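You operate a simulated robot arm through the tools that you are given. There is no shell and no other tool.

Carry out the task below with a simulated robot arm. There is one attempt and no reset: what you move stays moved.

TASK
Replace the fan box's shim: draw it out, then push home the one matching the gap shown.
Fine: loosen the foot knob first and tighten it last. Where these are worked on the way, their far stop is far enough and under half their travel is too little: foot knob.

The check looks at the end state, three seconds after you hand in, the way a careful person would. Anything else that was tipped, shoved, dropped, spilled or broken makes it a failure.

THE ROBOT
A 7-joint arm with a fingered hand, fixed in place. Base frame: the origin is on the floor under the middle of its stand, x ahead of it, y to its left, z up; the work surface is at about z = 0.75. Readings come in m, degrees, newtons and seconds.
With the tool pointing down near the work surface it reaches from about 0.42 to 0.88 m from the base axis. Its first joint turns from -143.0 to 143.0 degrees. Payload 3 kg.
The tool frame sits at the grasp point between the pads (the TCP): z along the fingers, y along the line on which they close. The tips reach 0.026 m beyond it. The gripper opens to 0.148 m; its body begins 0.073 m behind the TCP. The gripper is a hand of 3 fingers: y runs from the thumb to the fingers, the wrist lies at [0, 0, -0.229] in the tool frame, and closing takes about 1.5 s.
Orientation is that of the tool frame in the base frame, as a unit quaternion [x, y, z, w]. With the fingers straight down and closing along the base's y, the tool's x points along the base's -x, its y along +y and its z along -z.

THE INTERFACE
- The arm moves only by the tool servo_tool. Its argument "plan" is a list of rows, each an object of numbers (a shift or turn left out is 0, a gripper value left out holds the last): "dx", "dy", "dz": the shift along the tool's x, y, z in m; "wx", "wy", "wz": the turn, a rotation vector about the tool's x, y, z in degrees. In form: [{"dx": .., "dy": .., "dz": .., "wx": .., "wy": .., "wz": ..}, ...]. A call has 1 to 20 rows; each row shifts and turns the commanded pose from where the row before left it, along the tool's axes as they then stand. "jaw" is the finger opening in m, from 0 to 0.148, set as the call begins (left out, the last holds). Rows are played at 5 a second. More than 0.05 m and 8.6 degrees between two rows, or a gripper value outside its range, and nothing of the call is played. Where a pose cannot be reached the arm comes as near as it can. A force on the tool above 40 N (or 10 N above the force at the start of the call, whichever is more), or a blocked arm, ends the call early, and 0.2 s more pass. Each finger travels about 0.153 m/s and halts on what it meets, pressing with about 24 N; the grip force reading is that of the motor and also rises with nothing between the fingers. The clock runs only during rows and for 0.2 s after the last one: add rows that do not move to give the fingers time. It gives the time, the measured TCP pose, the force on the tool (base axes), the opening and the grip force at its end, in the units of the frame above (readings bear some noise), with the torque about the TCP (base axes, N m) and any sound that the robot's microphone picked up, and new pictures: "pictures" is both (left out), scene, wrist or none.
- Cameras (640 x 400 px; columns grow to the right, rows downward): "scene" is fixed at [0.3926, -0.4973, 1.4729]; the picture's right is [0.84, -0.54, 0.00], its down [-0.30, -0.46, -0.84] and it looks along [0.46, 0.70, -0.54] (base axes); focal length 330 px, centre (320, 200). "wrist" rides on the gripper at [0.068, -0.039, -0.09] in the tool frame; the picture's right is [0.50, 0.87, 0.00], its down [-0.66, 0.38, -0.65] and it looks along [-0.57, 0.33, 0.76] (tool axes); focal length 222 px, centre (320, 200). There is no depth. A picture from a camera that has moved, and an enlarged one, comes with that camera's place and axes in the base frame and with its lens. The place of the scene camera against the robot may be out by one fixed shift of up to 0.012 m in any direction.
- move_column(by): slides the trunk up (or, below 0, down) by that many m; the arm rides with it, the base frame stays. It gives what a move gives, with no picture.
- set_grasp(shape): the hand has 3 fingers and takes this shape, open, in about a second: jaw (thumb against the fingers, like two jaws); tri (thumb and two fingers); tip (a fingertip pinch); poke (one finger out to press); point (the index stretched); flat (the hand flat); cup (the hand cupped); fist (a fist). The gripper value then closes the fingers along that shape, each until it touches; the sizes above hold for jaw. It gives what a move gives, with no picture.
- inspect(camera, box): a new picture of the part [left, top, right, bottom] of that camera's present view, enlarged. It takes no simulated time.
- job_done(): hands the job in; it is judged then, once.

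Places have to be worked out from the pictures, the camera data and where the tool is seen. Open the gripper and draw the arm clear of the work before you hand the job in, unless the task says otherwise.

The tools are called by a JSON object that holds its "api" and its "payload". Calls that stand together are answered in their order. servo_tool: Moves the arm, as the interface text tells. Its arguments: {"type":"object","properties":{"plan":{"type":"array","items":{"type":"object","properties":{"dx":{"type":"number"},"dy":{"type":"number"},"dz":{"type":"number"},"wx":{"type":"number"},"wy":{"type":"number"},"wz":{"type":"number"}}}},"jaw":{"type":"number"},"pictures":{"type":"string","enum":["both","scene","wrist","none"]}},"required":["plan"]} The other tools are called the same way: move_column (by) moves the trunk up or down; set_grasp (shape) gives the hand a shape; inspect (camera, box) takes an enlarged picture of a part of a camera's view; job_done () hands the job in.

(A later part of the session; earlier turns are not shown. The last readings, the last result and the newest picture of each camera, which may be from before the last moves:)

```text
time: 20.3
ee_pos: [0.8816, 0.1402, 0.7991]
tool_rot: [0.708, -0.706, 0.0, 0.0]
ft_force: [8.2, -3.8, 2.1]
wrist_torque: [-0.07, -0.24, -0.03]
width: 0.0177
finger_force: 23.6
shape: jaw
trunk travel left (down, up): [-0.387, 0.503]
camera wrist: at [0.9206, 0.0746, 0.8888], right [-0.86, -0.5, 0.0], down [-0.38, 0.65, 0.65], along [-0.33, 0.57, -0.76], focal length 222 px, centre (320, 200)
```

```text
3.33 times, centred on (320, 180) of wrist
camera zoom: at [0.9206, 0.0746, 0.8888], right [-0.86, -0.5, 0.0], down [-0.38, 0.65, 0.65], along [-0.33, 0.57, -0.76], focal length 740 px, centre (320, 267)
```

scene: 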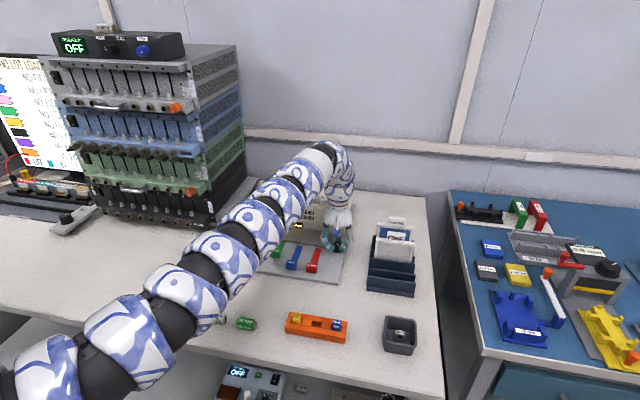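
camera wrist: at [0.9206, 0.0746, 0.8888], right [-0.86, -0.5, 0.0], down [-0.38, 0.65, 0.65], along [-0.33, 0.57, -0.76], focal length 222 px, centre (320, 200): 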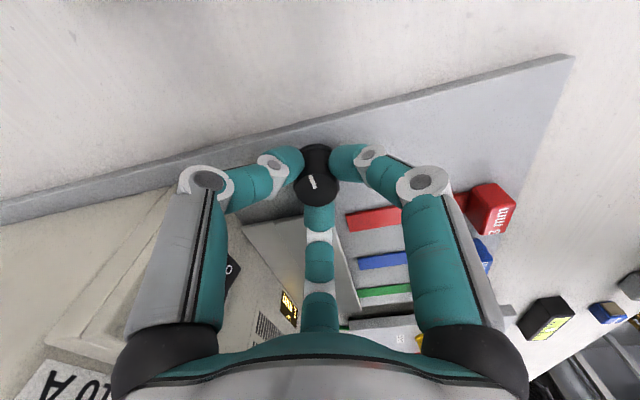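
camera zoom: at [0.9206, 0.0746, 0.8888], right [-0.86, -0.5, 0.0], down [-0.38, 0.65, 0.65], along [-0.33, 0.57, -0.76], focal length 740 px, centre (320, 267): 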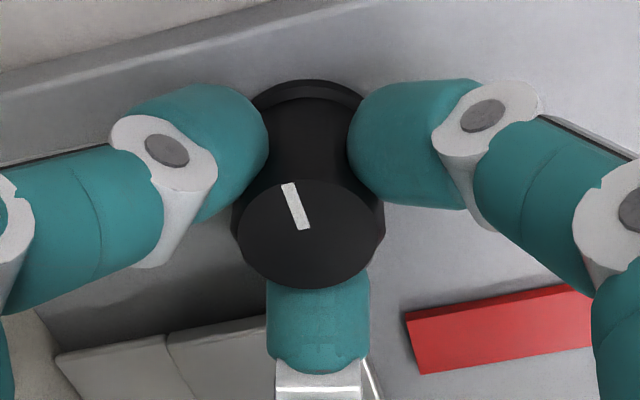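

The knob has turned 90° with low torque and no stop reached. I continue for another 40° with a small corrective shift.

{"api": "servo_tool", "payload": {"plan": [{"dx": -0.0, "dy": -0.001}, {"wz": -5}, {"wz": -5}, {"wz": -5}, {"wz": -5}, {"wz": -5}, {"wz": -5}, {"wz": -5}, {"wz": -5}], "pictures": "both"}}

{"api": "inspect", "payload": {"camera": "wrist", "box": [240, 120, 400, 240]}}

{"api": "inspect", "payload": {"camera": "scene", "box": [280, 190, 380, 260]}}

```text
time: 22.3
ee_pos: [0.8737, 0.1305, 0.8015]
tool_rot: [0.832, -0.554, 0.0, 0.0]
ft_force: [23.4, 22.7, 10.2]
wrist_torque: [0.61, -0.9, -0.12]
width: 0.0185
finger_force: 24.2
shape: jaw
out of reach, approached as far as the arm can: row 6, 7, 8, 9
trunk travel left (down, up): [-0.387, 0.503]
camera wrist: at [0.9358, 0.0846, 0.8898], right [-0.61, -0.79, 0.0], down [-0.6, 0.46, 0.65], along [-0.52, 0.4, -0.76], focal length 222 px, centre (320, 200)
```

scene: 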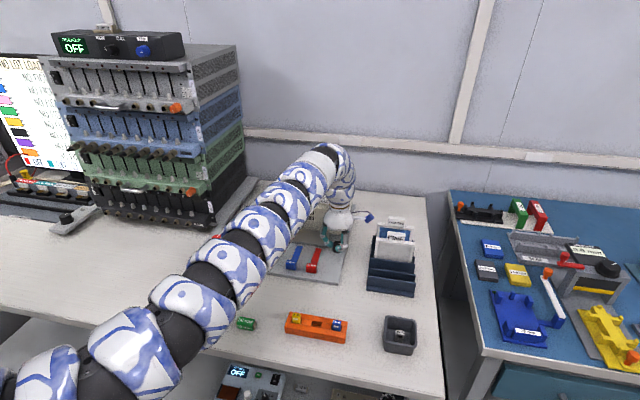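
wrist: 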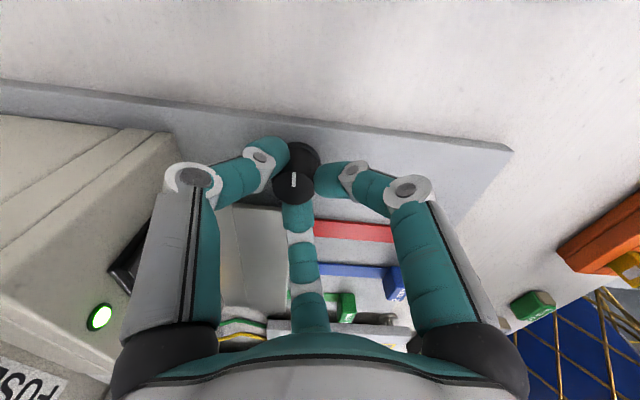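

```text
3.33 times, centred on (320, 180) of wrist
camera zoom: at [0.9358, 0.0846, 0.8898], right [-0.61, -0.79, 0.0], down [-0.6, 0.46, 0.65], along [-0.52, 0.4, -0.76], focal length 740 px, centre (320, 267)
```

zoom: 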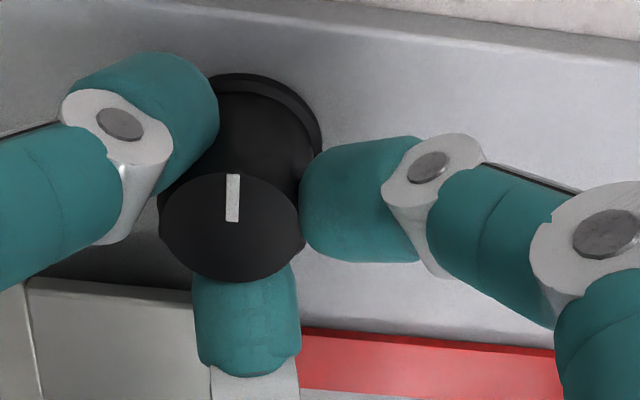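

```text
5.71 times, centred on (330, 225) of scene
camera zoom: at [0.3926, -0.4973, 1.4729], right [0.84, -0.54, 0.0], down [-0.3, -0.46, -0.84], along [0.46, 0.7, -0.54], focal length 1885 px, centre (263, 57)
```

zoom: 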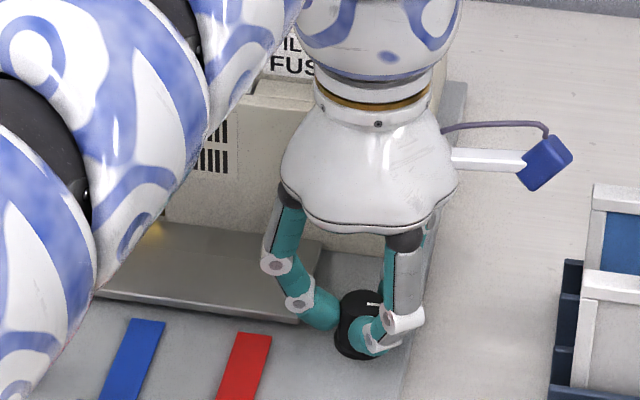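

The wrist has hit its joint limit at about 112°, and the arm sagged sideways. I open the fingers to release the knob first.

{"api": "servo_tool", "payload": {"plan": [{"dx": 0.0}, {"dx": 0.0}, {"dx": 0.0}], "jaw": 0.055, "pictures": "wrist"}}

{"api": "inspect", "payload": {"camera": "wrist", "box": [240, 120, 400, 240]}}

```text
time: 23.1
ee_pos: [0.8728, 0.1277, 0.8002]
tool_rot: [0.831, -0.556, 0.0, 0.001]
ft_force: [-0.2, 0.4, -1.5]
wrist_torque: [0.0, -0.04, 0.01]
width: 0.0545
finger_force: 0.0
shape: jaw
trunk travel left (down, up): [-0.387, 0.503]
camera wrist: at [0.9349, 0.0822, 0.889], right [-0.61, -0.79, 0.0], down [-0.6, 0.46, 0.65], along [-0.52, 0.4, -0.76], focal length 222 px, centre (320, 200)
```

wrist: 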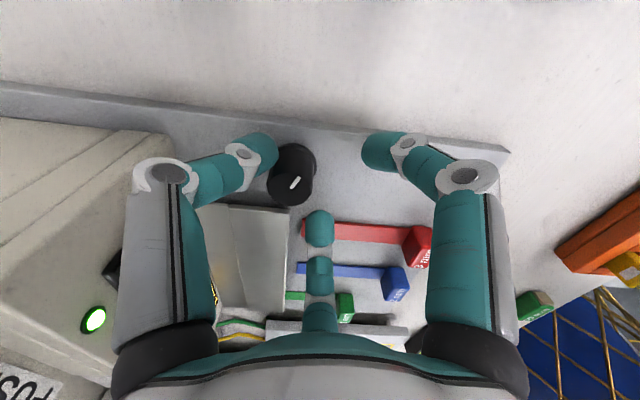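

```text
3.33 times, centred on (320, 180) of wrist
camera zoom: at [0.9349, 0.0822, 0.889], right [-0.61, -0.79, 0.0], down [-0.6, 0.46, 0.65], along [-0.52, 0.4, -0.76], focal length 740 px, centre (320, 267)
```

zoom: 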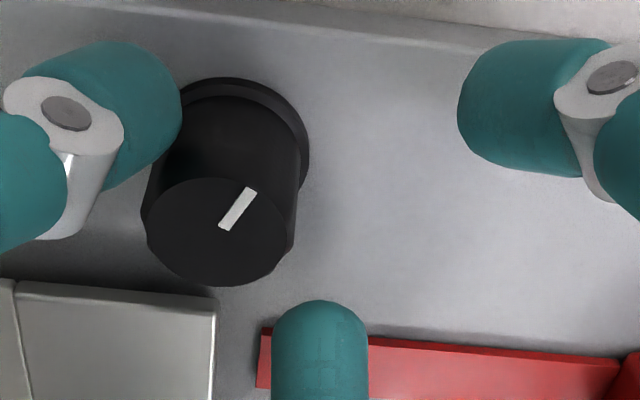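

The knob's pointer has turned counter-clockwise, though it slipped back partly on release. I lift clear and rotate the hand back clockwise for a second bite.

{"api": "servo_tool", "payload": {"plan": [{"dz": -0.01}, {"dz": -0.015}, {"dz": -0.015}, {"dx": 0.0}], "jaw": 0.06, "pictures": "none"}}

{"api": "servo_tool", "payload": {"plan": [{"wz": 8}, {"wz": 8}, {"wz": 8}, {"wz": 8}, {"wz": 8}, {"wz": 8}, {"wz": 8}, {"wz": 8}, {"wz": 8}, {"wz": 8}, {"wz": 8}, {"wz": 8}, {"wz": 8}, {"wz": 8}, {"dx": 0.0}], "pictures": "both"}}

```text
time: 24.1
ee_pos: [0.8735, 0.1297, 0.8401]
tool_rot: [0.832, -0.555, 0.0, 0.0]
ft_force: [-0.3, -1.2, -0.4]
wrist_torque: [0.04, -0.01, 0.0]
width: 0.0595
finger_force: 0.1
shape: jaw
trunk travel left (down, up): [-0.387, 0.503]
```

```text
time: 27.3
ee_pos: [0.8727, 0.1308, 0.8415]
tool_rot: [-0.005, 1.0, 0.0, 0.0]
ft_force: [0.1, 0.4, 0.0]
wrist_torque: [-0.02, 0.01, -0.02]
width: 0.0596
finger_force: 0.0
shape: jaw
trunk travel left (down, up): [-0.387, 0.503]
camera wrist: at [0.806, 0.0918, 0.9293], right [-0.51, 0.86, 0.0], down [0.65, 0.38, 0.65], along [0.56, 0.33, -0.76], focal length 222 px, centre (320, 200)
```

scene: 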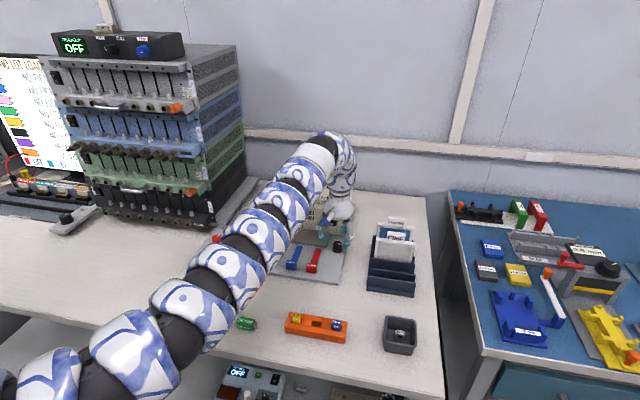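
wrist: 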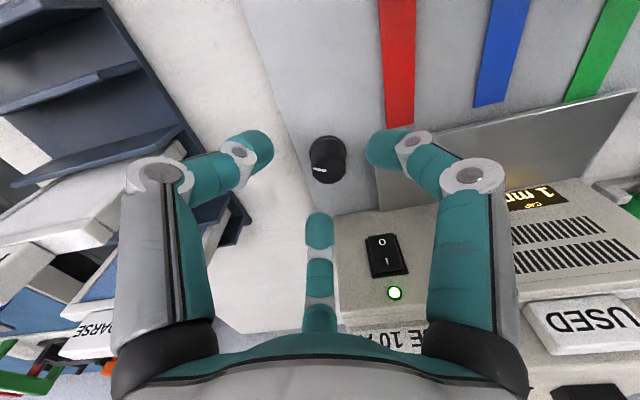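

The hand is back at its original orientation. I'll inspect the knob's new pointer position.

{"api": "inspect", "payload": {"camera": "wrist", "box": [270, 110, 390, 200]}}

{"api": "inspect", "payload": {"camera": "scene", "box": [270, 190, 380, 280]}}

```text
4.44 times, centred on (330, 155) of wrist
camera zoom: at [0.806, 0.0918, 0.9293], right [-0.51, 0.86, 0.0], down [0.65, 0.38, 0.65], along [0.56, 0.33, -0.76], focal length 987 px, centre (276, 400)
```

zoom: 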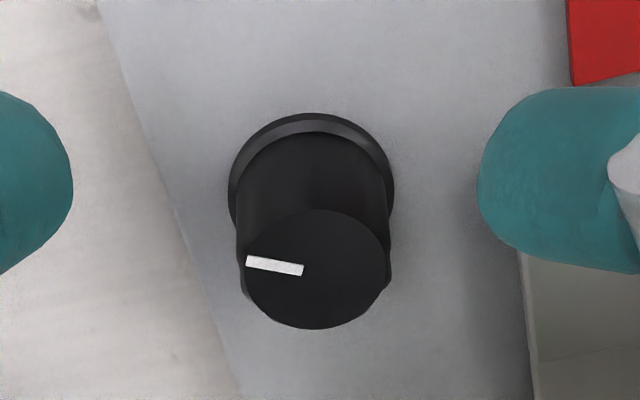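

```text
4.44 times, centred on (325, 235) of scene
camera zoom: at [0.3926, -0.4973, 1.4729], right [0.84, -0.54, 0.0], down [-0.3, -0.46, -0.84], along [0.46, 0.7, -0.54], focal length 1466 px, centre (298, 44)
```

zoom: 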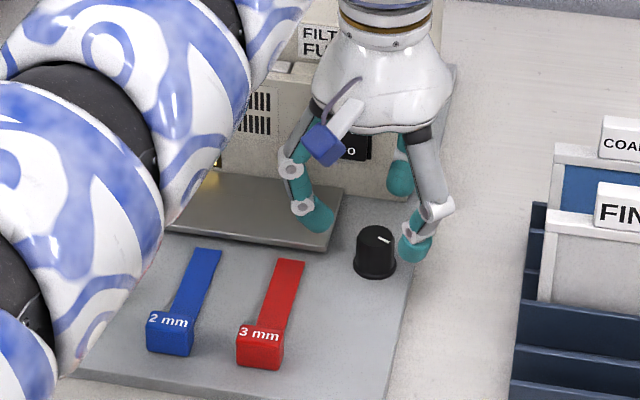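

The pointer is now at about 290° versus 220° at the start, so roughly 70° of counter-clockwise travel was kept. I recentre over the knob and rotate the hand 120° clockwise to give a longer second bite.

{"api": "servo_tool", "payload": {"plan": [{"dx": -0.0035, "dy": 0.0056}, {"dx": -0.0035, "dy": 0.0056}, {"wz": 8}, {"wz": 8}, {"wz": 8}, {"wz": 8}, {"wz": 8}, {"wz": 8}, {"wz": 8}, {"wz": 8}, {"wz": 8}, {"wz": 8}, {"wz": 8}, {"wz": 8}, {"wz": 8}, {"wz": 8}, {"wz": 8}, {"dx": 0.0}], "pictures": "both"}}

{"api": "inspect", "payload": {"camera": "wrist", "box": [240, 110, 400, 240]}}

{"api": "inspect", "payload": {"camera": "scene", "box": [270, 190, 380, 280]}}

```text
time: 31.1
ee_pos: [0.8803, 0.1419, 0.8406]
tool_rot: [0.864, 0.504, 0.0, 0.0]
ft_force: [1.1, 0.2, 0.8]
wrist_torque: [-0.05, 0.0, -0.03]
width: 0.0598
finger_force: 0.1
shape: jaw
trunk travel left (down, up): [-0.387, 0.503]
camera wrist: at [0.8794, 0.2211, 0.9303], right [1.0, 0.01, 0.0], down [0.01, -0.76, 0.65], along [0.01, -0.65, -0.76], focal length 222 px, centre (320, 200)
```

scene: 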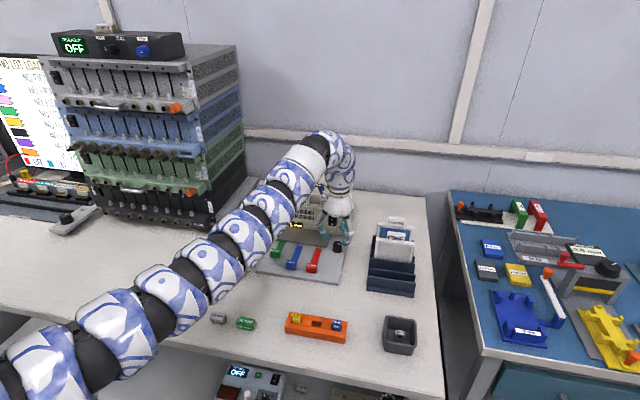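
wrist: 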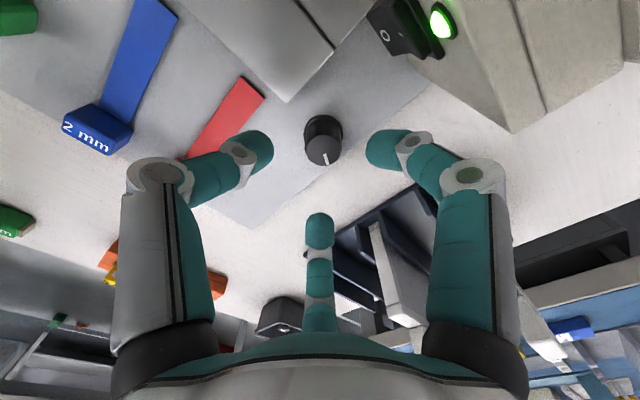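

```text
3.08 times, centred on (320, 175) of wrist
camera zoom: at [0.8794, 0.2211, 0.9303], right [1.0, 0.01, 0.0], down [0.01, -0.76, 0.65], along [0.01, -0.65, -0.76], focal length 684 px, centre (320, 277)
```

zoom: 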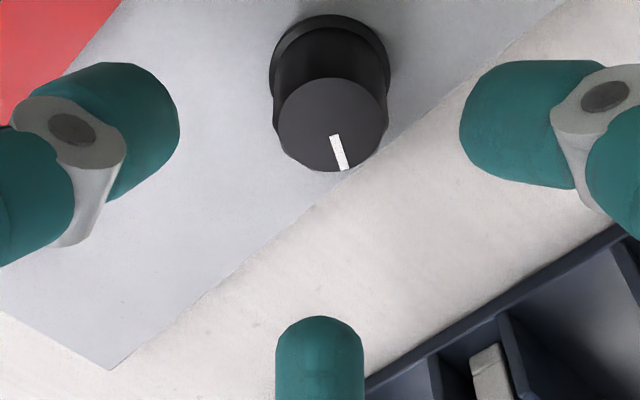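

```text
4.44 times, centred on (325, 235) of scene
camera zoom: at [0.3926, -0.4973, 1.4729], right [0.84, -0.54, 0.0], down [-0.3, -0.46, -0.84], along [0.46, 0.7, -0.54], focal length 1466 px, centre (298, 44)
```

zoom: 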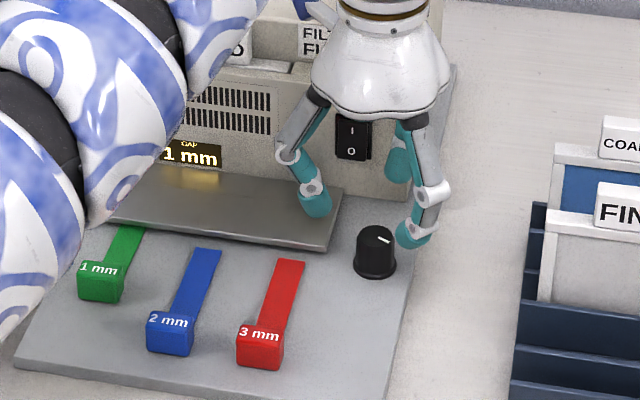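

At θ=-120° the arm is fine and the fingers straddle the lid corner. I make a small centring shift and descend around the knob.

{"api": "servo_tool", "payload": {"plan": [{"dx": 0.002, "dy": -0.002}, {"dz": 0.01}, {"dz": 0.01}, {"dz": 0.01}, {"dz": 0.006}, {"dz": 0.005}, {"dx": 0.0}], "jaw": 0.055, "pictures": "wrist"}}

{"api": "inspect", "payload": {"camera": "wrist", "box": [240, 110, 400, 240]}}

{"api": "inspect", "payload": {"camera": "scene", "box": [280, 190, 380, 260]}}

```text
time: 32.7
ee_pos: [0.8787, 0.1437, 0.7987]
tool_rot: [0.864, 0.503, 0.0, 0.0]
ft_force: [0.1, -0.4, -0.4]
wrist_torque: [-0.02, 0.0, 0.02]
width: 0.0554
finger_force: 0.1
shape: jaw
trunk travel left (down, up): [-0.387, 0.503]
camera wrist: at [0.8782, 0.2227, 0.889], right [1.0, 0.01, 0.0], down [0.01, -0.76, 0.65], along [0.01, -0.65, -0.76], focal length 222 px, centre (320, 200)
```

wrist: 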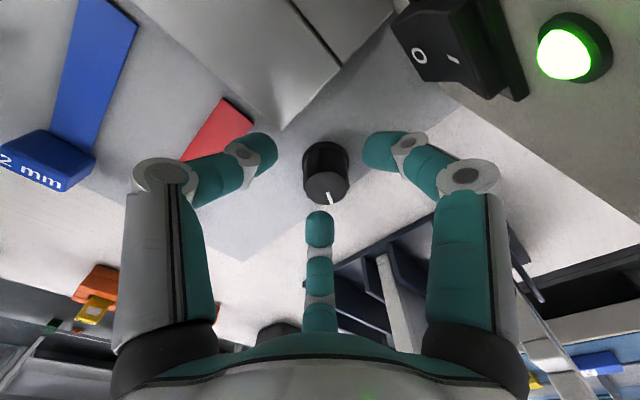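

```text
3.08 times, centred on (320, 175) of wrist
camera zoom: at [0.8782, 0.2227, 0.889], right [1.0, 0.01, 0.0], down [0.01, -0.76, 0.65], along [0.01, -0.65, -0.76], focal length 684 px, centre (320, 277)
```

zoom: 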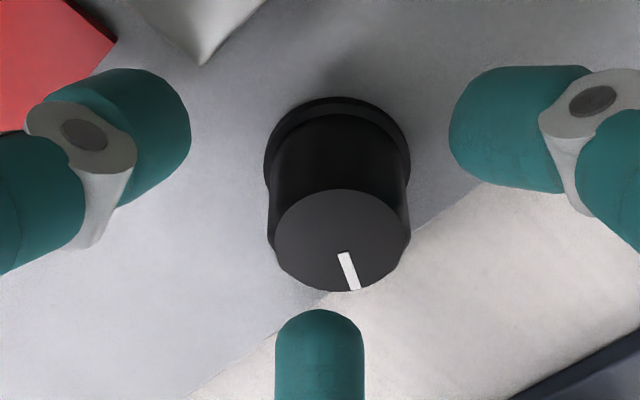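

```text
5.71 times, centred on (330, 225) of scene
camera zoom: at [0.3926, -0.4973, 1.4729], right [0.84, -0.54, 0.0], down [-0.3, -0.46, -0.84], along [0.46, 0.7, -0.54], focal length 1885 px, centre (263, 57)
```

zoom: 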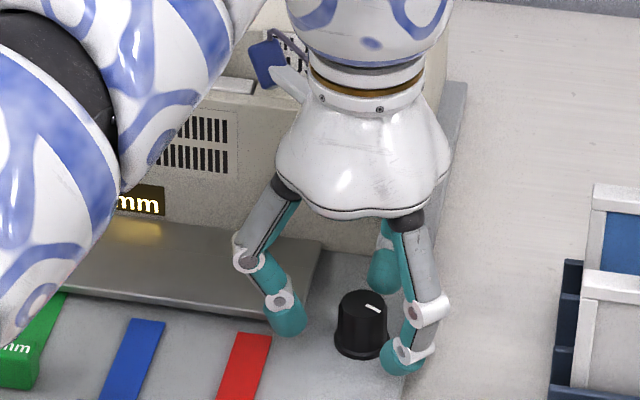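

The knob is about 4 mm to the right of the tool axis in this view. I shift accordingly and close on it.

{"api": "servo_tool", "payload": {"plan": [{"dx": 0.0014, "dy": 0.0014}, {"dx": 0.0014, "dy": 0.0013}, {"dx": 0.0}], "pictures": "none"}}

{"api": "servo_tool", "payload": {"plan": [{"dx": 0.0}, {"dx": 0.0}, {"dx": 0.0}, {"dx": 0.0}], "jaw": 0.008, "pictures": "wrist"}}

{"api": "inspect", "payload": {"camera": "wrist", "box": [240, 110, 400, 240]}}

```text
time: 33.5
ee_pos: [0.883, 0.1446, 0.7997]
tool_rot: [0.864, 0.504, 0.0, -0.001]
ft_force: [0.3, 0.0, -0.8]
wrist_torque: [-0.01, -0.02, -0.01]
width: 0.0555
finger_force: 0.0
shape: jaw
trunk travel left (down, up): [-0.387, 0.503]
```

```text
time: 34.5
ee_pos: [0.8812, 0.1455, 0.7991]
tool_rot: [0.863, 0.505, 0.0, 0.0]
ft_force: [0.3, 0.0, -2.5]
wrist_torque: [0.02, 0.02, 0.02]
width: 0.0225
finger_force: 24.1
shape: jaw
trunk travel left (down, up): [-0.387, 0.503]
camera wrist: at [0.8821, 0.224, 0.8888], right [1.0, 0.01, 0.0], down [0.01, -0.76, 0.65], along [0.01, -0.65, -0.76], focal length 222 px, centre (320, 200)
```

wrist: 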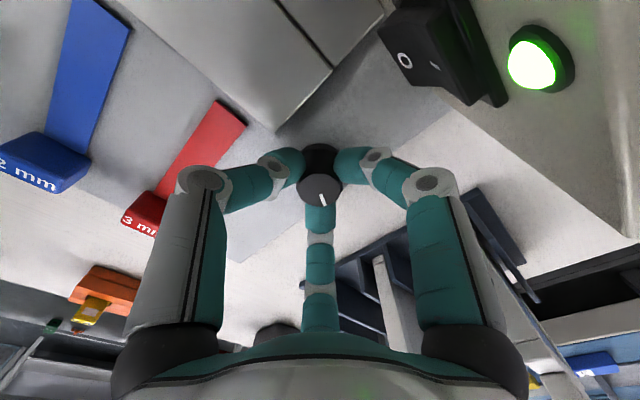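

```text
3.08 times, centred on (320, 175) of wrist
camera zoom: at [0.8821, 0.224, 0.8888], right [1.0, 0.01, 0.0], down [0.01, -0.76, 0.65], along [0.01, -0.65, -0.76], focal length 684 px, centre (320, 277)
```

zoom: 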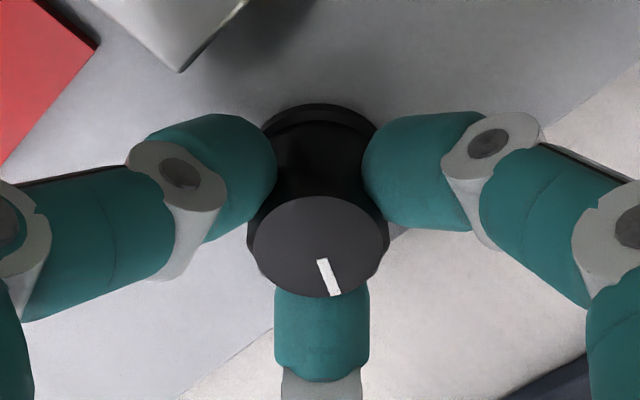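

The grip is even with almost no side force. I rotate counter-clockwise by 50°.

{"api": "servo_tool", "payload": {"plan": [{"wz": -5}, {"wz": -5}, {"wz": -5}, {"wz": -5}, {"wz": -5}, {"wz": -5}, {"wz": -5}, {"wz": -5}, {"wz": -5}, {"wz": -5}], "pictures": "wrist"}}

{"api": "inspect", "payload": {"camera": "wrist", "box": [240, 110, 400, 240]}}

```text
time: 36.7
ee_pos: [0.8821, 0.1445, 0.7992]
tool_rot: [0.569, 0.822, 0.0, 0.0]
ft_force: [-5.4, 1.5, -2.8]
wrist_torque: [0.04, 0.17, -0.05]
width: 0.0218
finger_force: 23.6
shape: jaw
trunk travel left (down, up): [-0.387, 0.503]
camera wrist: at [0.822, 0.1953, 0.8888], right [0.63, 0.77, 0.0], down [0.59, -0.48, 0.65], along [0.5, -0.41, -0.76], focal length 222 px, centre (320, 200)
```

wrist: 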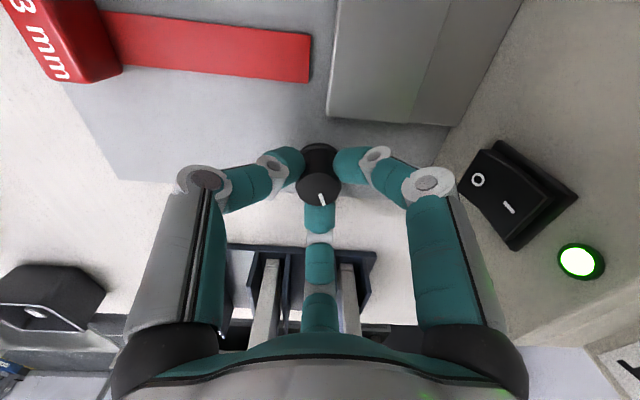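

```text
3.08 times, centred on (320, 175) of wrist
camera zoom: at [0.822, 0.1953, 0.8888], right [0.63, 0.77, 0.0], down [0.59, -0.48, 0.65], along [0.5, -0.41, -0.76], focal length 684 px, centre (320, 277)
```

zoom: 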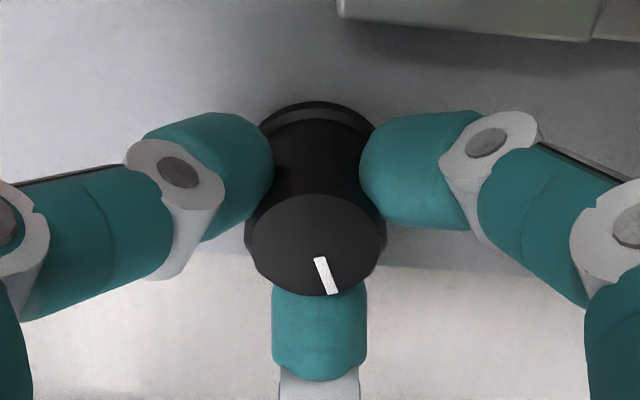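

The knob follows the hand (pointer fixed relative to the fingers). I continue another 50°.

{"api": "servo_tool", "payload": {"plan": [{"wz": -5}, {"wz": -5}, {"wz": -5}, {"wz": -5}, {"wz": -5}, {"wz": -5}, {"wz": -5}, {"wz": -5}, {"wz": -5}, {"wz": -5}], "pictures": "wrist"}}

{"api": "inspect", "payload": {"camera": "wrist", "box": [240, 110, 400, 240]}}

```text
time: 38.9
ee_pos: [0.881, 0.1455, 0.7993]
tool_rot: [0.169, 0.986, 0.001, 0.0]
ft_force: [-10.6, -4.5, -2.9]
wrist_torque: [-0.14, 0.2, -0.05]
width: 0.0219
finger_force: 23.7
shape: jaw
trunk travel left (down, up): [-0.387, 0.503]
camera wrist: at [0.8057, 0.1314, 0.8888], right [-0.18, 0.98, 0.0], down [0.74, 0.14, 0.65], along [0.64, 0.12, -0.76], focal length 222 px, centre (320, 200)
```

wrist: 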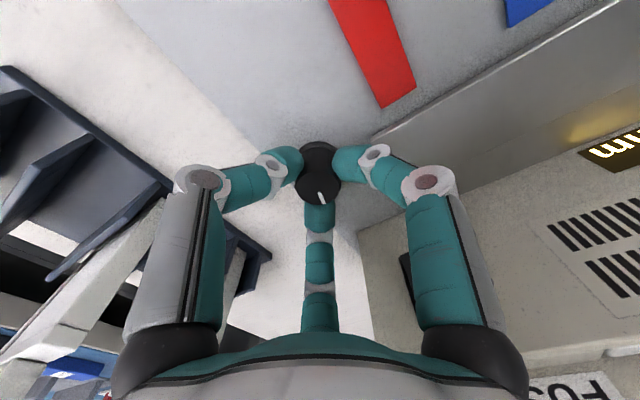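

```text
3.08 times, centred on (320, 175) of wrist
camera zoom: at [0.8057, 0.1314, 0.8888], right [-0.18, 0.98, 0.0], down [0.74, 0.14, 0.65], along [0.64, 0.12, -0.76], focal length 684 px, centre (320, 277)
```

zoom: 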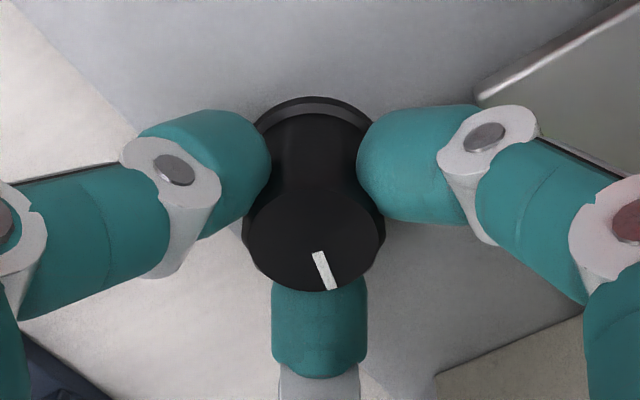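

The knob is still following, now about 160° from its start. I relieve the side force slightly and go on.

{"api": "servo_tool", "payload": {"plan": [{"dx": 0.0011, "dy": -0.0014}, {"wz": -5}, {"wz": -5}, {"wz": -5}, {"wz": -5}, {"wz": -5}, {"wz": -5}, {"wz": -5}, {"wz": -5}, {"wz": -5}, {"wz": -5}], "pictures": "wrist"}}

{"api": "inspect", "payload": {"camera": "wrist", "box": [240, 110, 400, 240]}}

```text
time: 41.3
ee_pos: [0.8805, 0.142, 0.799]
tool_rot: [-0.263, 0.965, 0.0, 0.0]
ft_force: [-11.1, -11.6, -2.9]
wrist_torque: [-0.29, 0.16, -0.28]
width: 0.0211
finger_force: 23.7
shape: jaw
trunk travel left (down, up): [-0.387, 0.503]
camera wrist: at [0.8431, 0.0759, 0.8884], right [-0.87, 0.49, 0.0], down [0.37, 0.66, 0.65], along [0.32, 0.57, -0.76], focal length 222 px, centre (320, 200)
```

wrist: 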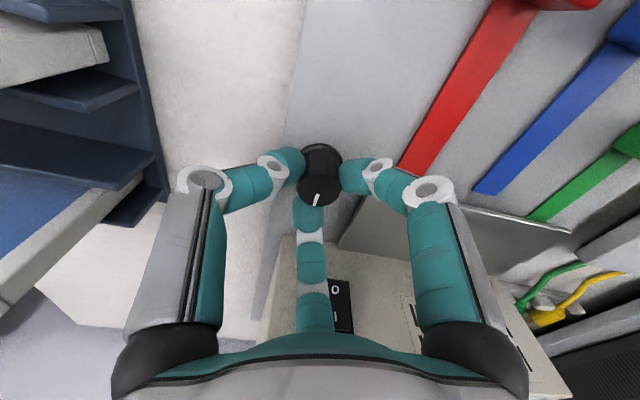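

```text
3.08 times, centred on (320, 175) of wrist
camera zoom: at [0.8431, 0.0759, 0.8884], right [-0.87, 0.49, 0.0], down [0.37, 0.66, 0.65], along [0.32, 0.57, -0.76], focal length 684 px, centre (320, 277)
```

zoom: 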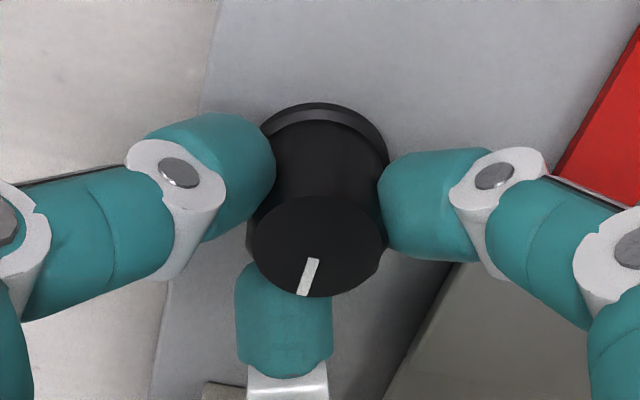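

The torque jumped to 0.28 N·m and the knob stopped following, so the loosening stop is reached (about 180° from the start). I back off a few degrees to unload, then release.

{"api": "servo_tool", "payload": {"plan": [{"wz": 5}, {"wz": 5}, {"wz": 4}], "pictures": "none"}}

{"api": "servo_tool", "payload": {"plan": [{"dx": 0.0}, {"dx": 0.0}, {"dx": 0.0}], "jaw": 0.055, "pictures": "wrist"}}

{"api": "inspect", "payload": {"camera": "wrist", "box": [240, 110, 400, 240]}}

{"api": "inspect", "payload": {"camera": "scene", "box": [260, 190, 380, 280]}}

```text
time: 42.1
ee_pos: [0.8829, 0.1434, 0.8]
tool_rot: [-0.143, 0.99, 0.0, 0.0]
ft_force: [-5.0, -7.5, -6.6]
wrist_torque: [-0.21, 0.14, 0.0]
width: 0.0215
finger_force: 24.5
shape: jaw
trunk travel left (down, up): [-0.387, 0.503]
```

```text
time: 42.9
ee_pos: [0.8826, 0.1444, 0.7992]
tool_rot: [-0.144, 0.99, 0.0, 0.0]
ft_force: [0.9, 1.1, -0.2]
wrist_torque: [0.0, 0.03, -0.01]
width: 0.0546
finger_force: 0.0
shape: jaw
trunk travel left (down, up): [-0.387, 0.503]
camera wrist: at [0.8283, 0.0887, 0.8892], right [-0.73, 0.69, 0.0], down [0.52, 0.55, 0.65], along [0.45, 0.48, -0.76], focal length 222 px, centre (320, 200)
```

wrist: 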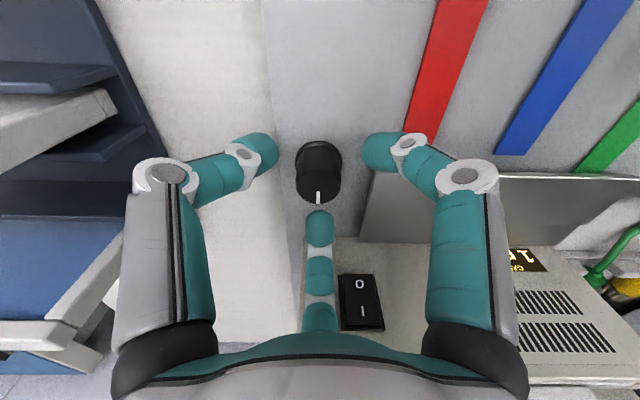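

```text
3.08 times, centred on (320, 175) of wrist
camera zoom: at [0.8283, 0.0887, 0.8892], right [-0.73, 0.69, 0.0], down [0.52, 0.55, 0.65], along [0.45, 0.48, -0.76], focal length 684 px, centre (320, 277)
```

zoom: 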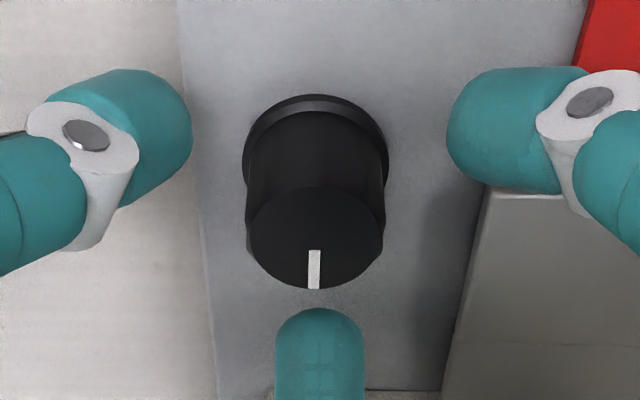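

```text
4.44 times, centred on (320, 235) of scene
camera zoom: at [0.3926, -0.4973, 1.4729], right [0.84, -0.54, 0.0], down [-0.3, -0.46, -0.84], along [0.46, 0.7, -0.54], focal length 1466 px, centre (320, 44)
```

zoom: 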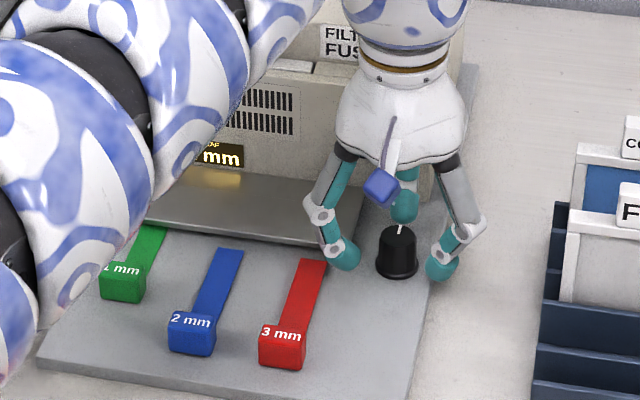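

The pointer now faces the box, exactly 180° from its start, so the foot knob is fully loosened. I lift clear and look at the display again.

{"api": "servo_tool", "payload": {"plan": [{"dz": -0.015}, {"dz": -0.02}, {"dz": -0.03}, {"dz": -0.03}, {"dx": 0.0}], "pictures": "both"}}

{"api": "move_column", "payload": {"by": 0.12}}

{"api": "servo_tool", "payload": {"plan": [{"dx": 0.0}], "pictures": "both"}}

{"api": "inspect", "payload": {"camera": "scene", "box": [240, 190, 360, 280]}}

{"api": "inspect", "payload": {"camera": "wrist", "box": [270, 0, 550, 200]}}

```text
time: 44.1
ee_pos: [0.8816, 0.1442, 0.8934]
tool_rot: [-0.144, 0.99, 0.0, 0.001]
ft_force: [0.3, -0.1, -0.2]
wrist_torque: [0.02, -0.01, 0.03]
width: 0.055
finger_force: 0.1
shape: jaw
trunk travel left (down, up): [-0.387, 0.503]
camera wrist: at [0.8275, 0.0889, 0.983], right [-0.73, 0.69, 0.0], down [0.52, 0.55, 0.65], along [0.45, 0.48, -0.76], focal length 222 px, centre (320, 200)
```

scene: 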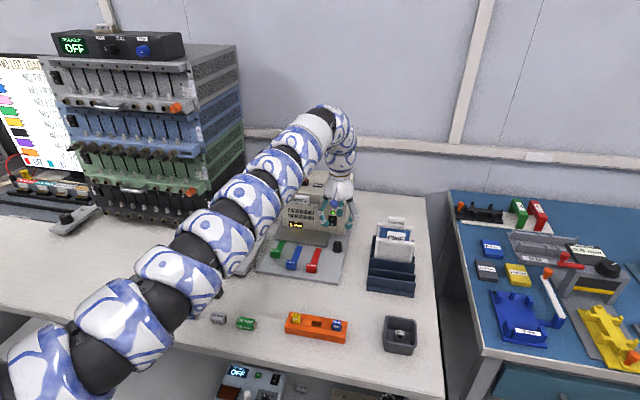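
wrist: 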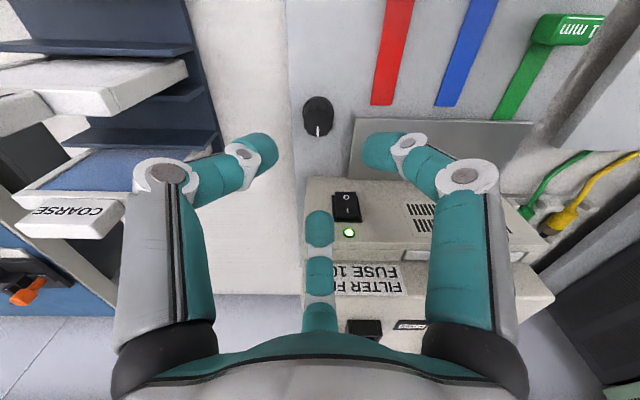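

```text
time: 45.6
ee_pos: [0.8819, 0.1443, 1.0129]
tool_rot: [-0.144, 0.99, -0.001, 0.0]
ft_force: [1.1, 0.4, -1.5]
wrist_torque: [0.03, -0.01, -0.02]
width: 0.0548
finger_force: 0.0
shape: jaw
trunk travel left (down, up): [-0.507, 0.383]
```

```text
time: 46.0
ee_pos: [0.8821, 0.144, 1.0135]
tool_rot: [-0.145, 0.989, 0.0, -0.001]
ft_force: [1.2, 0.1, 0.1]
wrist_torque: [0.0, 0.02, -0.03]
width: 0.0549
finger_force: 0.1
shape: jaw
trunk travel left (down, up): [-0.507, 0.383]
camera wrist: at [0.8277, 0.0889, 1.1029], right [-0.73, 0.69, 0.0], down [0.52, 0.55, 0.65], along [0.45, 0.47, -0.76], focal length 222 px, centre (320, 200)
```

scene: 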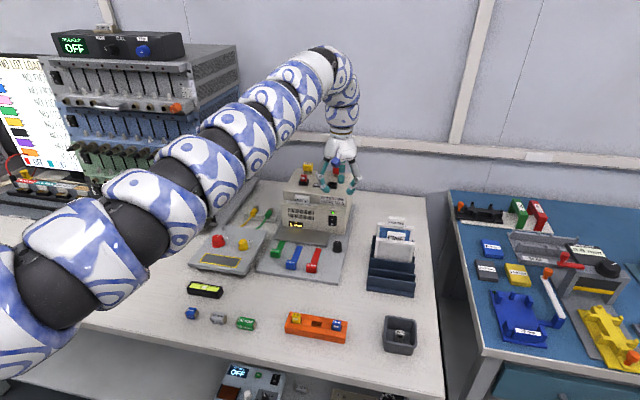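
wrist: 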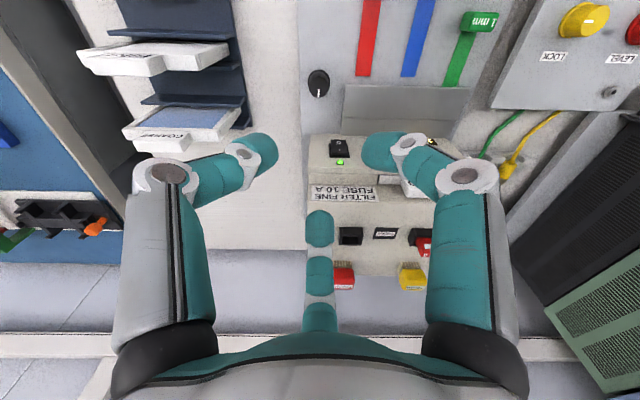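

```text
4.44 times, centred on (300, 235) of scene
camera zoom: at [0.3926, -0.4973, 1.4729], right [0.84, -0.54, 0.0], down [-0.3, -0.46, -0.84], along [0.46, 0.7, -0.54], focal length 1466 px, centre (409, 44)
```

zoom: 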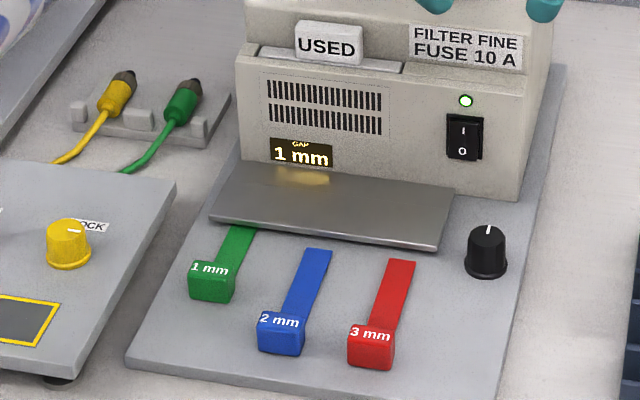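

```text
2.00 times, centred on (410, 100) of wrist
camera zoom: at [0.8277, 0.0889, 1.1029], right [-0.73, 0.69, 0.0], down [0.52, 0.55, 0.65], along [0.45, 0.47, -0.76], focal length 444 px, centre (140, 400)
```

zoom: 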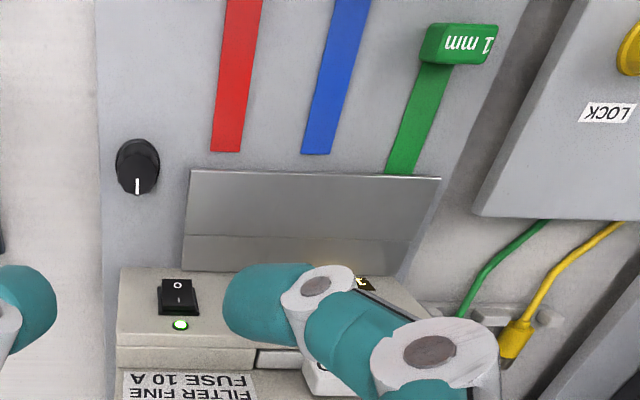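

The display still reads 1 mm with the green shim under the lid. Next I'll draw the green shim out and check the display again, so I move above its handle and turn the hand so it closes along the shim's axis.

{"api": "servo_tool", "payload": {"plan": [{"dx": 0.0254, "dy": 0.0211}, {"dx": 0.0254, "dy": 0.0211}, {"dx": 0.0254, "dy": 0.0211}, {"dx": 0.0254, "dy": 0.0211}, {"dx": 0.0254, "dy": 0.0211}, {"dx": 0.0254, "dy": 0.0211}, {"wz": 7.7}, {"wz": 7.7}, {"wz": 7.7}, {"wz": 7.7}, {"wz": 7.7}, {"wz": 7.7}, {"wz": 7.7}, {"wz": 7.7}, {"dx": 0.0}], "jaw": 0.06, "pictures": "both"}}

{"api": "inspect", "payload": {"camera": "scene", "box": [220, 120, 360, 280]}}

{"api": "inspect", "payload": {"camera": "wrist", "box": [220, 0, 500, 200]}}

```text
time: 49.2
ee_pos: [0.7139, 0.225, 1.0151]
tool_rot: [0.384, 0.923, 0.0, 0.0]
ft_force: [0.1, 0.1, -0.2]
wrist_torque: [0.02, 0.01, 0.0]
width: 0.0596
finger_force: 0.0
shape: jaw
out of reach, approached as far as the arm can: row 6, 11
trunk travel left (down, up): [-0.507, 0.383]
camera wrist: at [0.6399, 0.2466, 1.1048], right [0.26, 0.97, 0.0], down [0.73, -0.2, 0.65], along [0.63, -0.17, -0.76], focal length 222 px, centre (320, 200)
```

scene: 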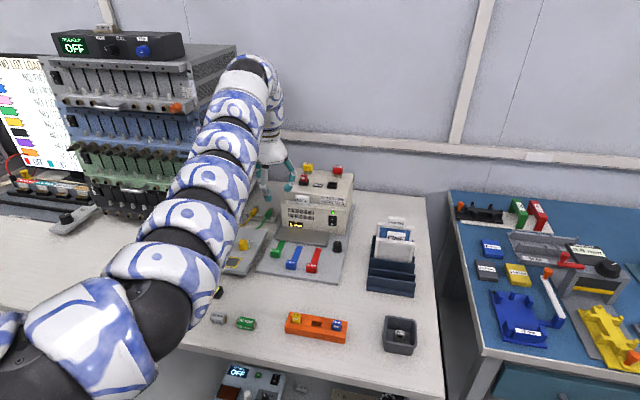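
wrist: 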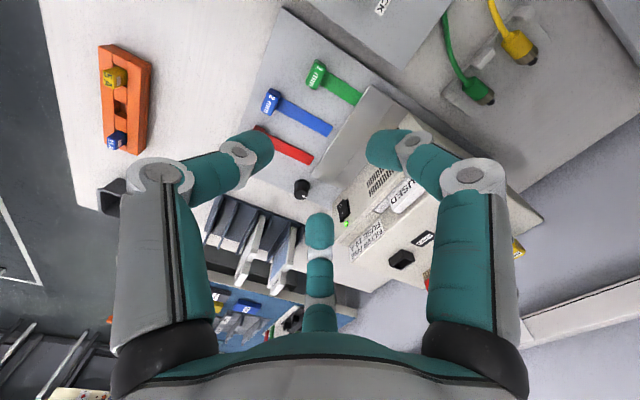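

```text
2.50 times, centred on (290, 200) of scene
camera zoom: at [0.3926, -0.4973, 1.4729], right [0.84, -0.54, 0.0], down [-0.3, -0.46, -0.84], along [0.46, 0.7, -0.54], focal length 825 px, centre (395, 200)
```

zoom: 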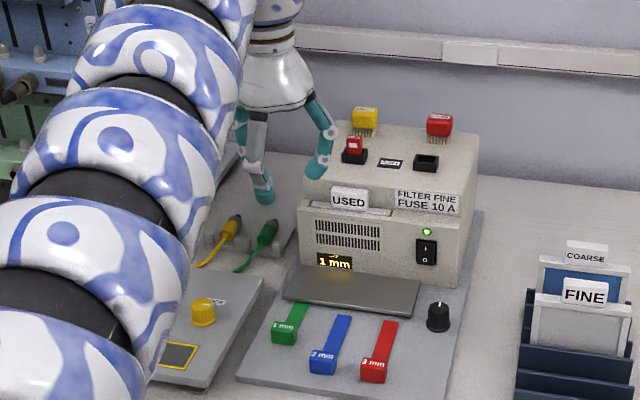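

```text
2.00 times, centred on (360, 100) of wrist
camera zoom: at [0.6399, 0.2466, 1.1048], right [0.26, 0.97, 0.0], down [0.73, -0.2, 0.65], along [0.63, -0.17, -0.76], focal length 444 px, centre (240, 400)
```

zoom: 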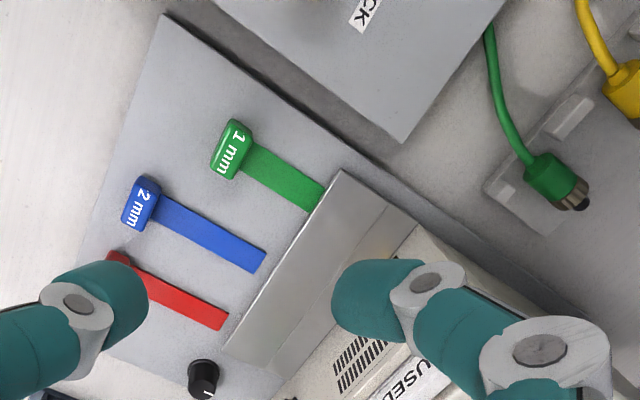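

Green handle estimates agree at about (0.701, 0.225), and the hand's closing axis is now along the shim. I descend partway and look again.

{"api": "servo_tool", "payload": {"plan": [{"dz": 0.025}, {"dz": 0.025}, {"dz": 0.025, "dx": 0.003, "dy": -0.003}, {"dz": 0.025, "dx": 0.003, "dy": -0.003}, {"dz": 0.025, "dx": 0.003, "dy": -0.003}, {"dz": 0.015}, {"dx": 0.0}], "jaw": 0.06, "pictures": "both"}}

{"api": "inspect", "payload": {"camera": "wrist", "box": [200, 40, 440, 240]}}

{"api": "inspect", "payload": {"camera": "scene", "box": [220, 160, 360, 280]}}

```text
time: 50.8
ee_pos: [0.7021, 0.2263, 0.8761]
tool_rot: [0.383, 0.924, 0.0, -0.001]
ft_force: [-0.2, 0.7, 0.1]
wrist_torque: [-0.01, 0.06, 0.02]
width: 0.0599
finger_force: 0.1
shape: jaw
trunk travel left (down, up): [-0.507, 0.383]
camera wrist: at [0.6263, 0.2469, 0.9656], right [0.26, 0.97, 0.0], down [0.73, -0.2, 0.65], along [0.63, -0.17, -0.76], focal length 222 px, centre (320, 200)
```

scene: 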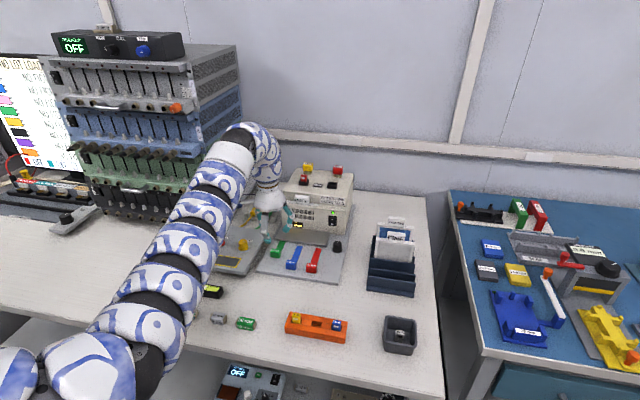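
wrist: 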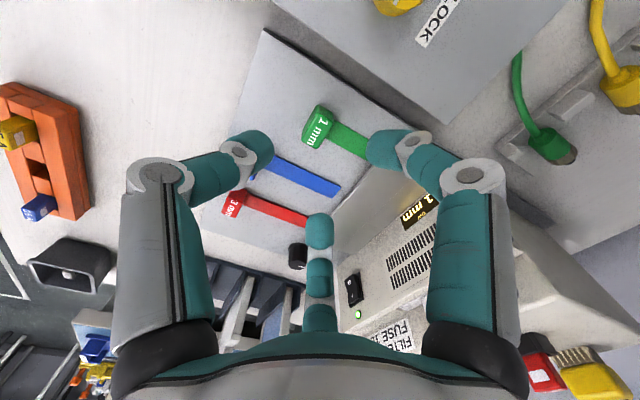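

```text
2.00 times, centred on (320, 140) of wrist
camera zoom: at [0.6263, 0.2469, 0.9656], right [0.26, 0.97, 0.0], down [0.73, -0.2, 0.65], along [0.63, -0.17, -0.76], focal length 444 px, centre (320, 320)
```

zoom: 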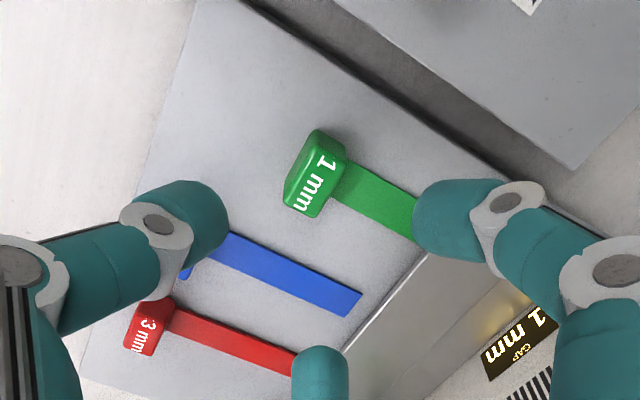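

```text
3.33 times, centred on (290, 220) of scene
camera zoom: at [0.3926, -0.4973, 1.4729], right [0.84, -0.54, 0.0], down [-0.3, -0.46, -0.84], along [0.46, 0.7, -0.54], focal length 1099 px, centre (420, 133)
```

zoom: 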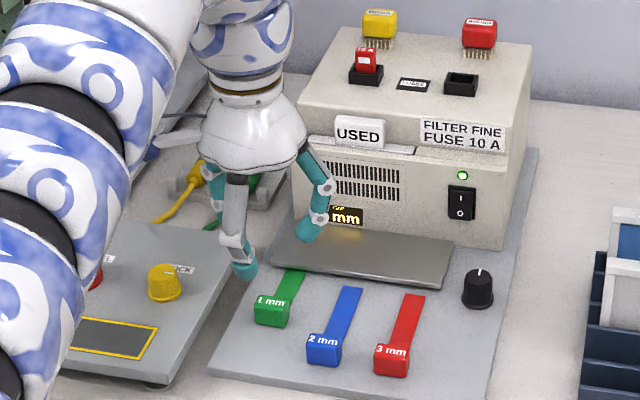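

The handle is centred under the tool axis to within 2 mm. I narrow the opening and descend around it.

{"api": "servo_tool", "payload": {"plan": [{"dz": 0.0}, {"dz": 0.02}, {"dz": 0.02}, {"dz": 0.015}, {"dz": 0.012}, {"dz": 0.01}, {"dx": 0.0}], "jaw": 0.052, "pictures": "both"}}

{"api": "inspect", "payload": {"camera": "wrist", "box": [200, 80, 440, 260]}}

{"api": "inspect", "payload": {"camera": "scene", "box": [240, 200, 340, 280]}}

```text
time: 52.4
ee_pos: [0.7037, 0.2244, 0.7982]
tool_rot: [0.384, 0.923, 0.0, 0.001]
ft_force: [0.3, -0.2, 0.2]
wrist_torque: [0.01, -0.02, -0.01]
width: 0.0522
finger_force: 0.0
shape: jaw
trunk travel left (down, up): [-0.507, 0.383]
camera wrist: at [0.6274, 0.2463, 0.8885], right [0.26, 0.97, 0.0], down [0.73, -0.2, 0.65], along [0.63, -0.17, -0.76], focal length 222 px, centre (320, 200)
```

scene: 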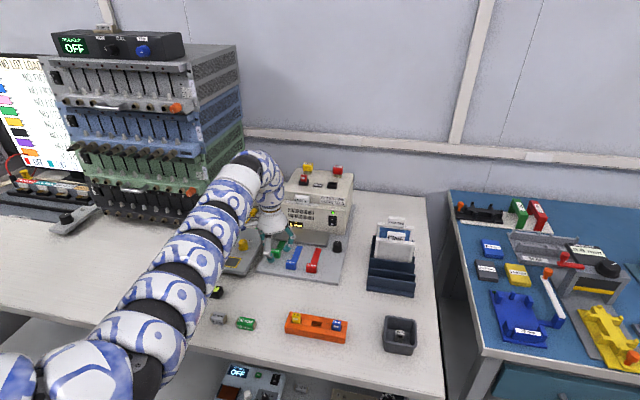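
wrist: 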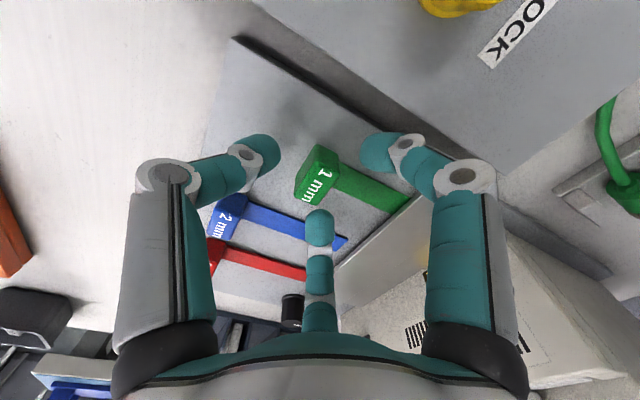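

```text
2.22 times, centred on (320, 170) of wrist
camera zoom: at [0.6274, 0.2463, 0.8885], right [0.26, 0.97, 0.0], down [0.73, -0.2, 0.65], along [0.63, -0.17, -0.76], focal length 494 px, centre (320, 267)
```

zoom: 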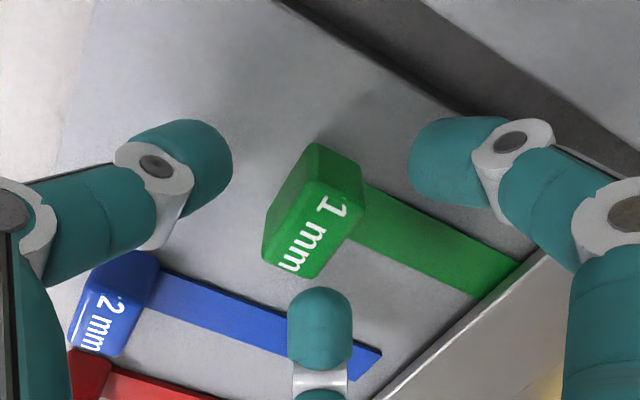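

```text
5.00 times, centred on (290, 240) of scene
camera zoom: at [0.3926, -0.4973, 1.4729], right [0.84, -0.54, 0.0], down [-0.3, -0.46, -0.84], along [0.46, 0.7, -0.54], focal length 1649 px, centre (470, 0)
```

zoom: 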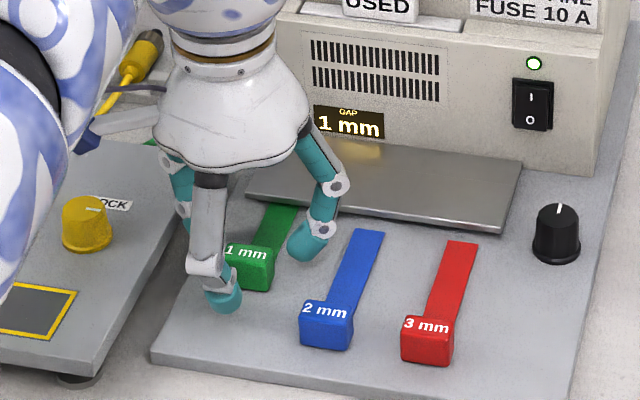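

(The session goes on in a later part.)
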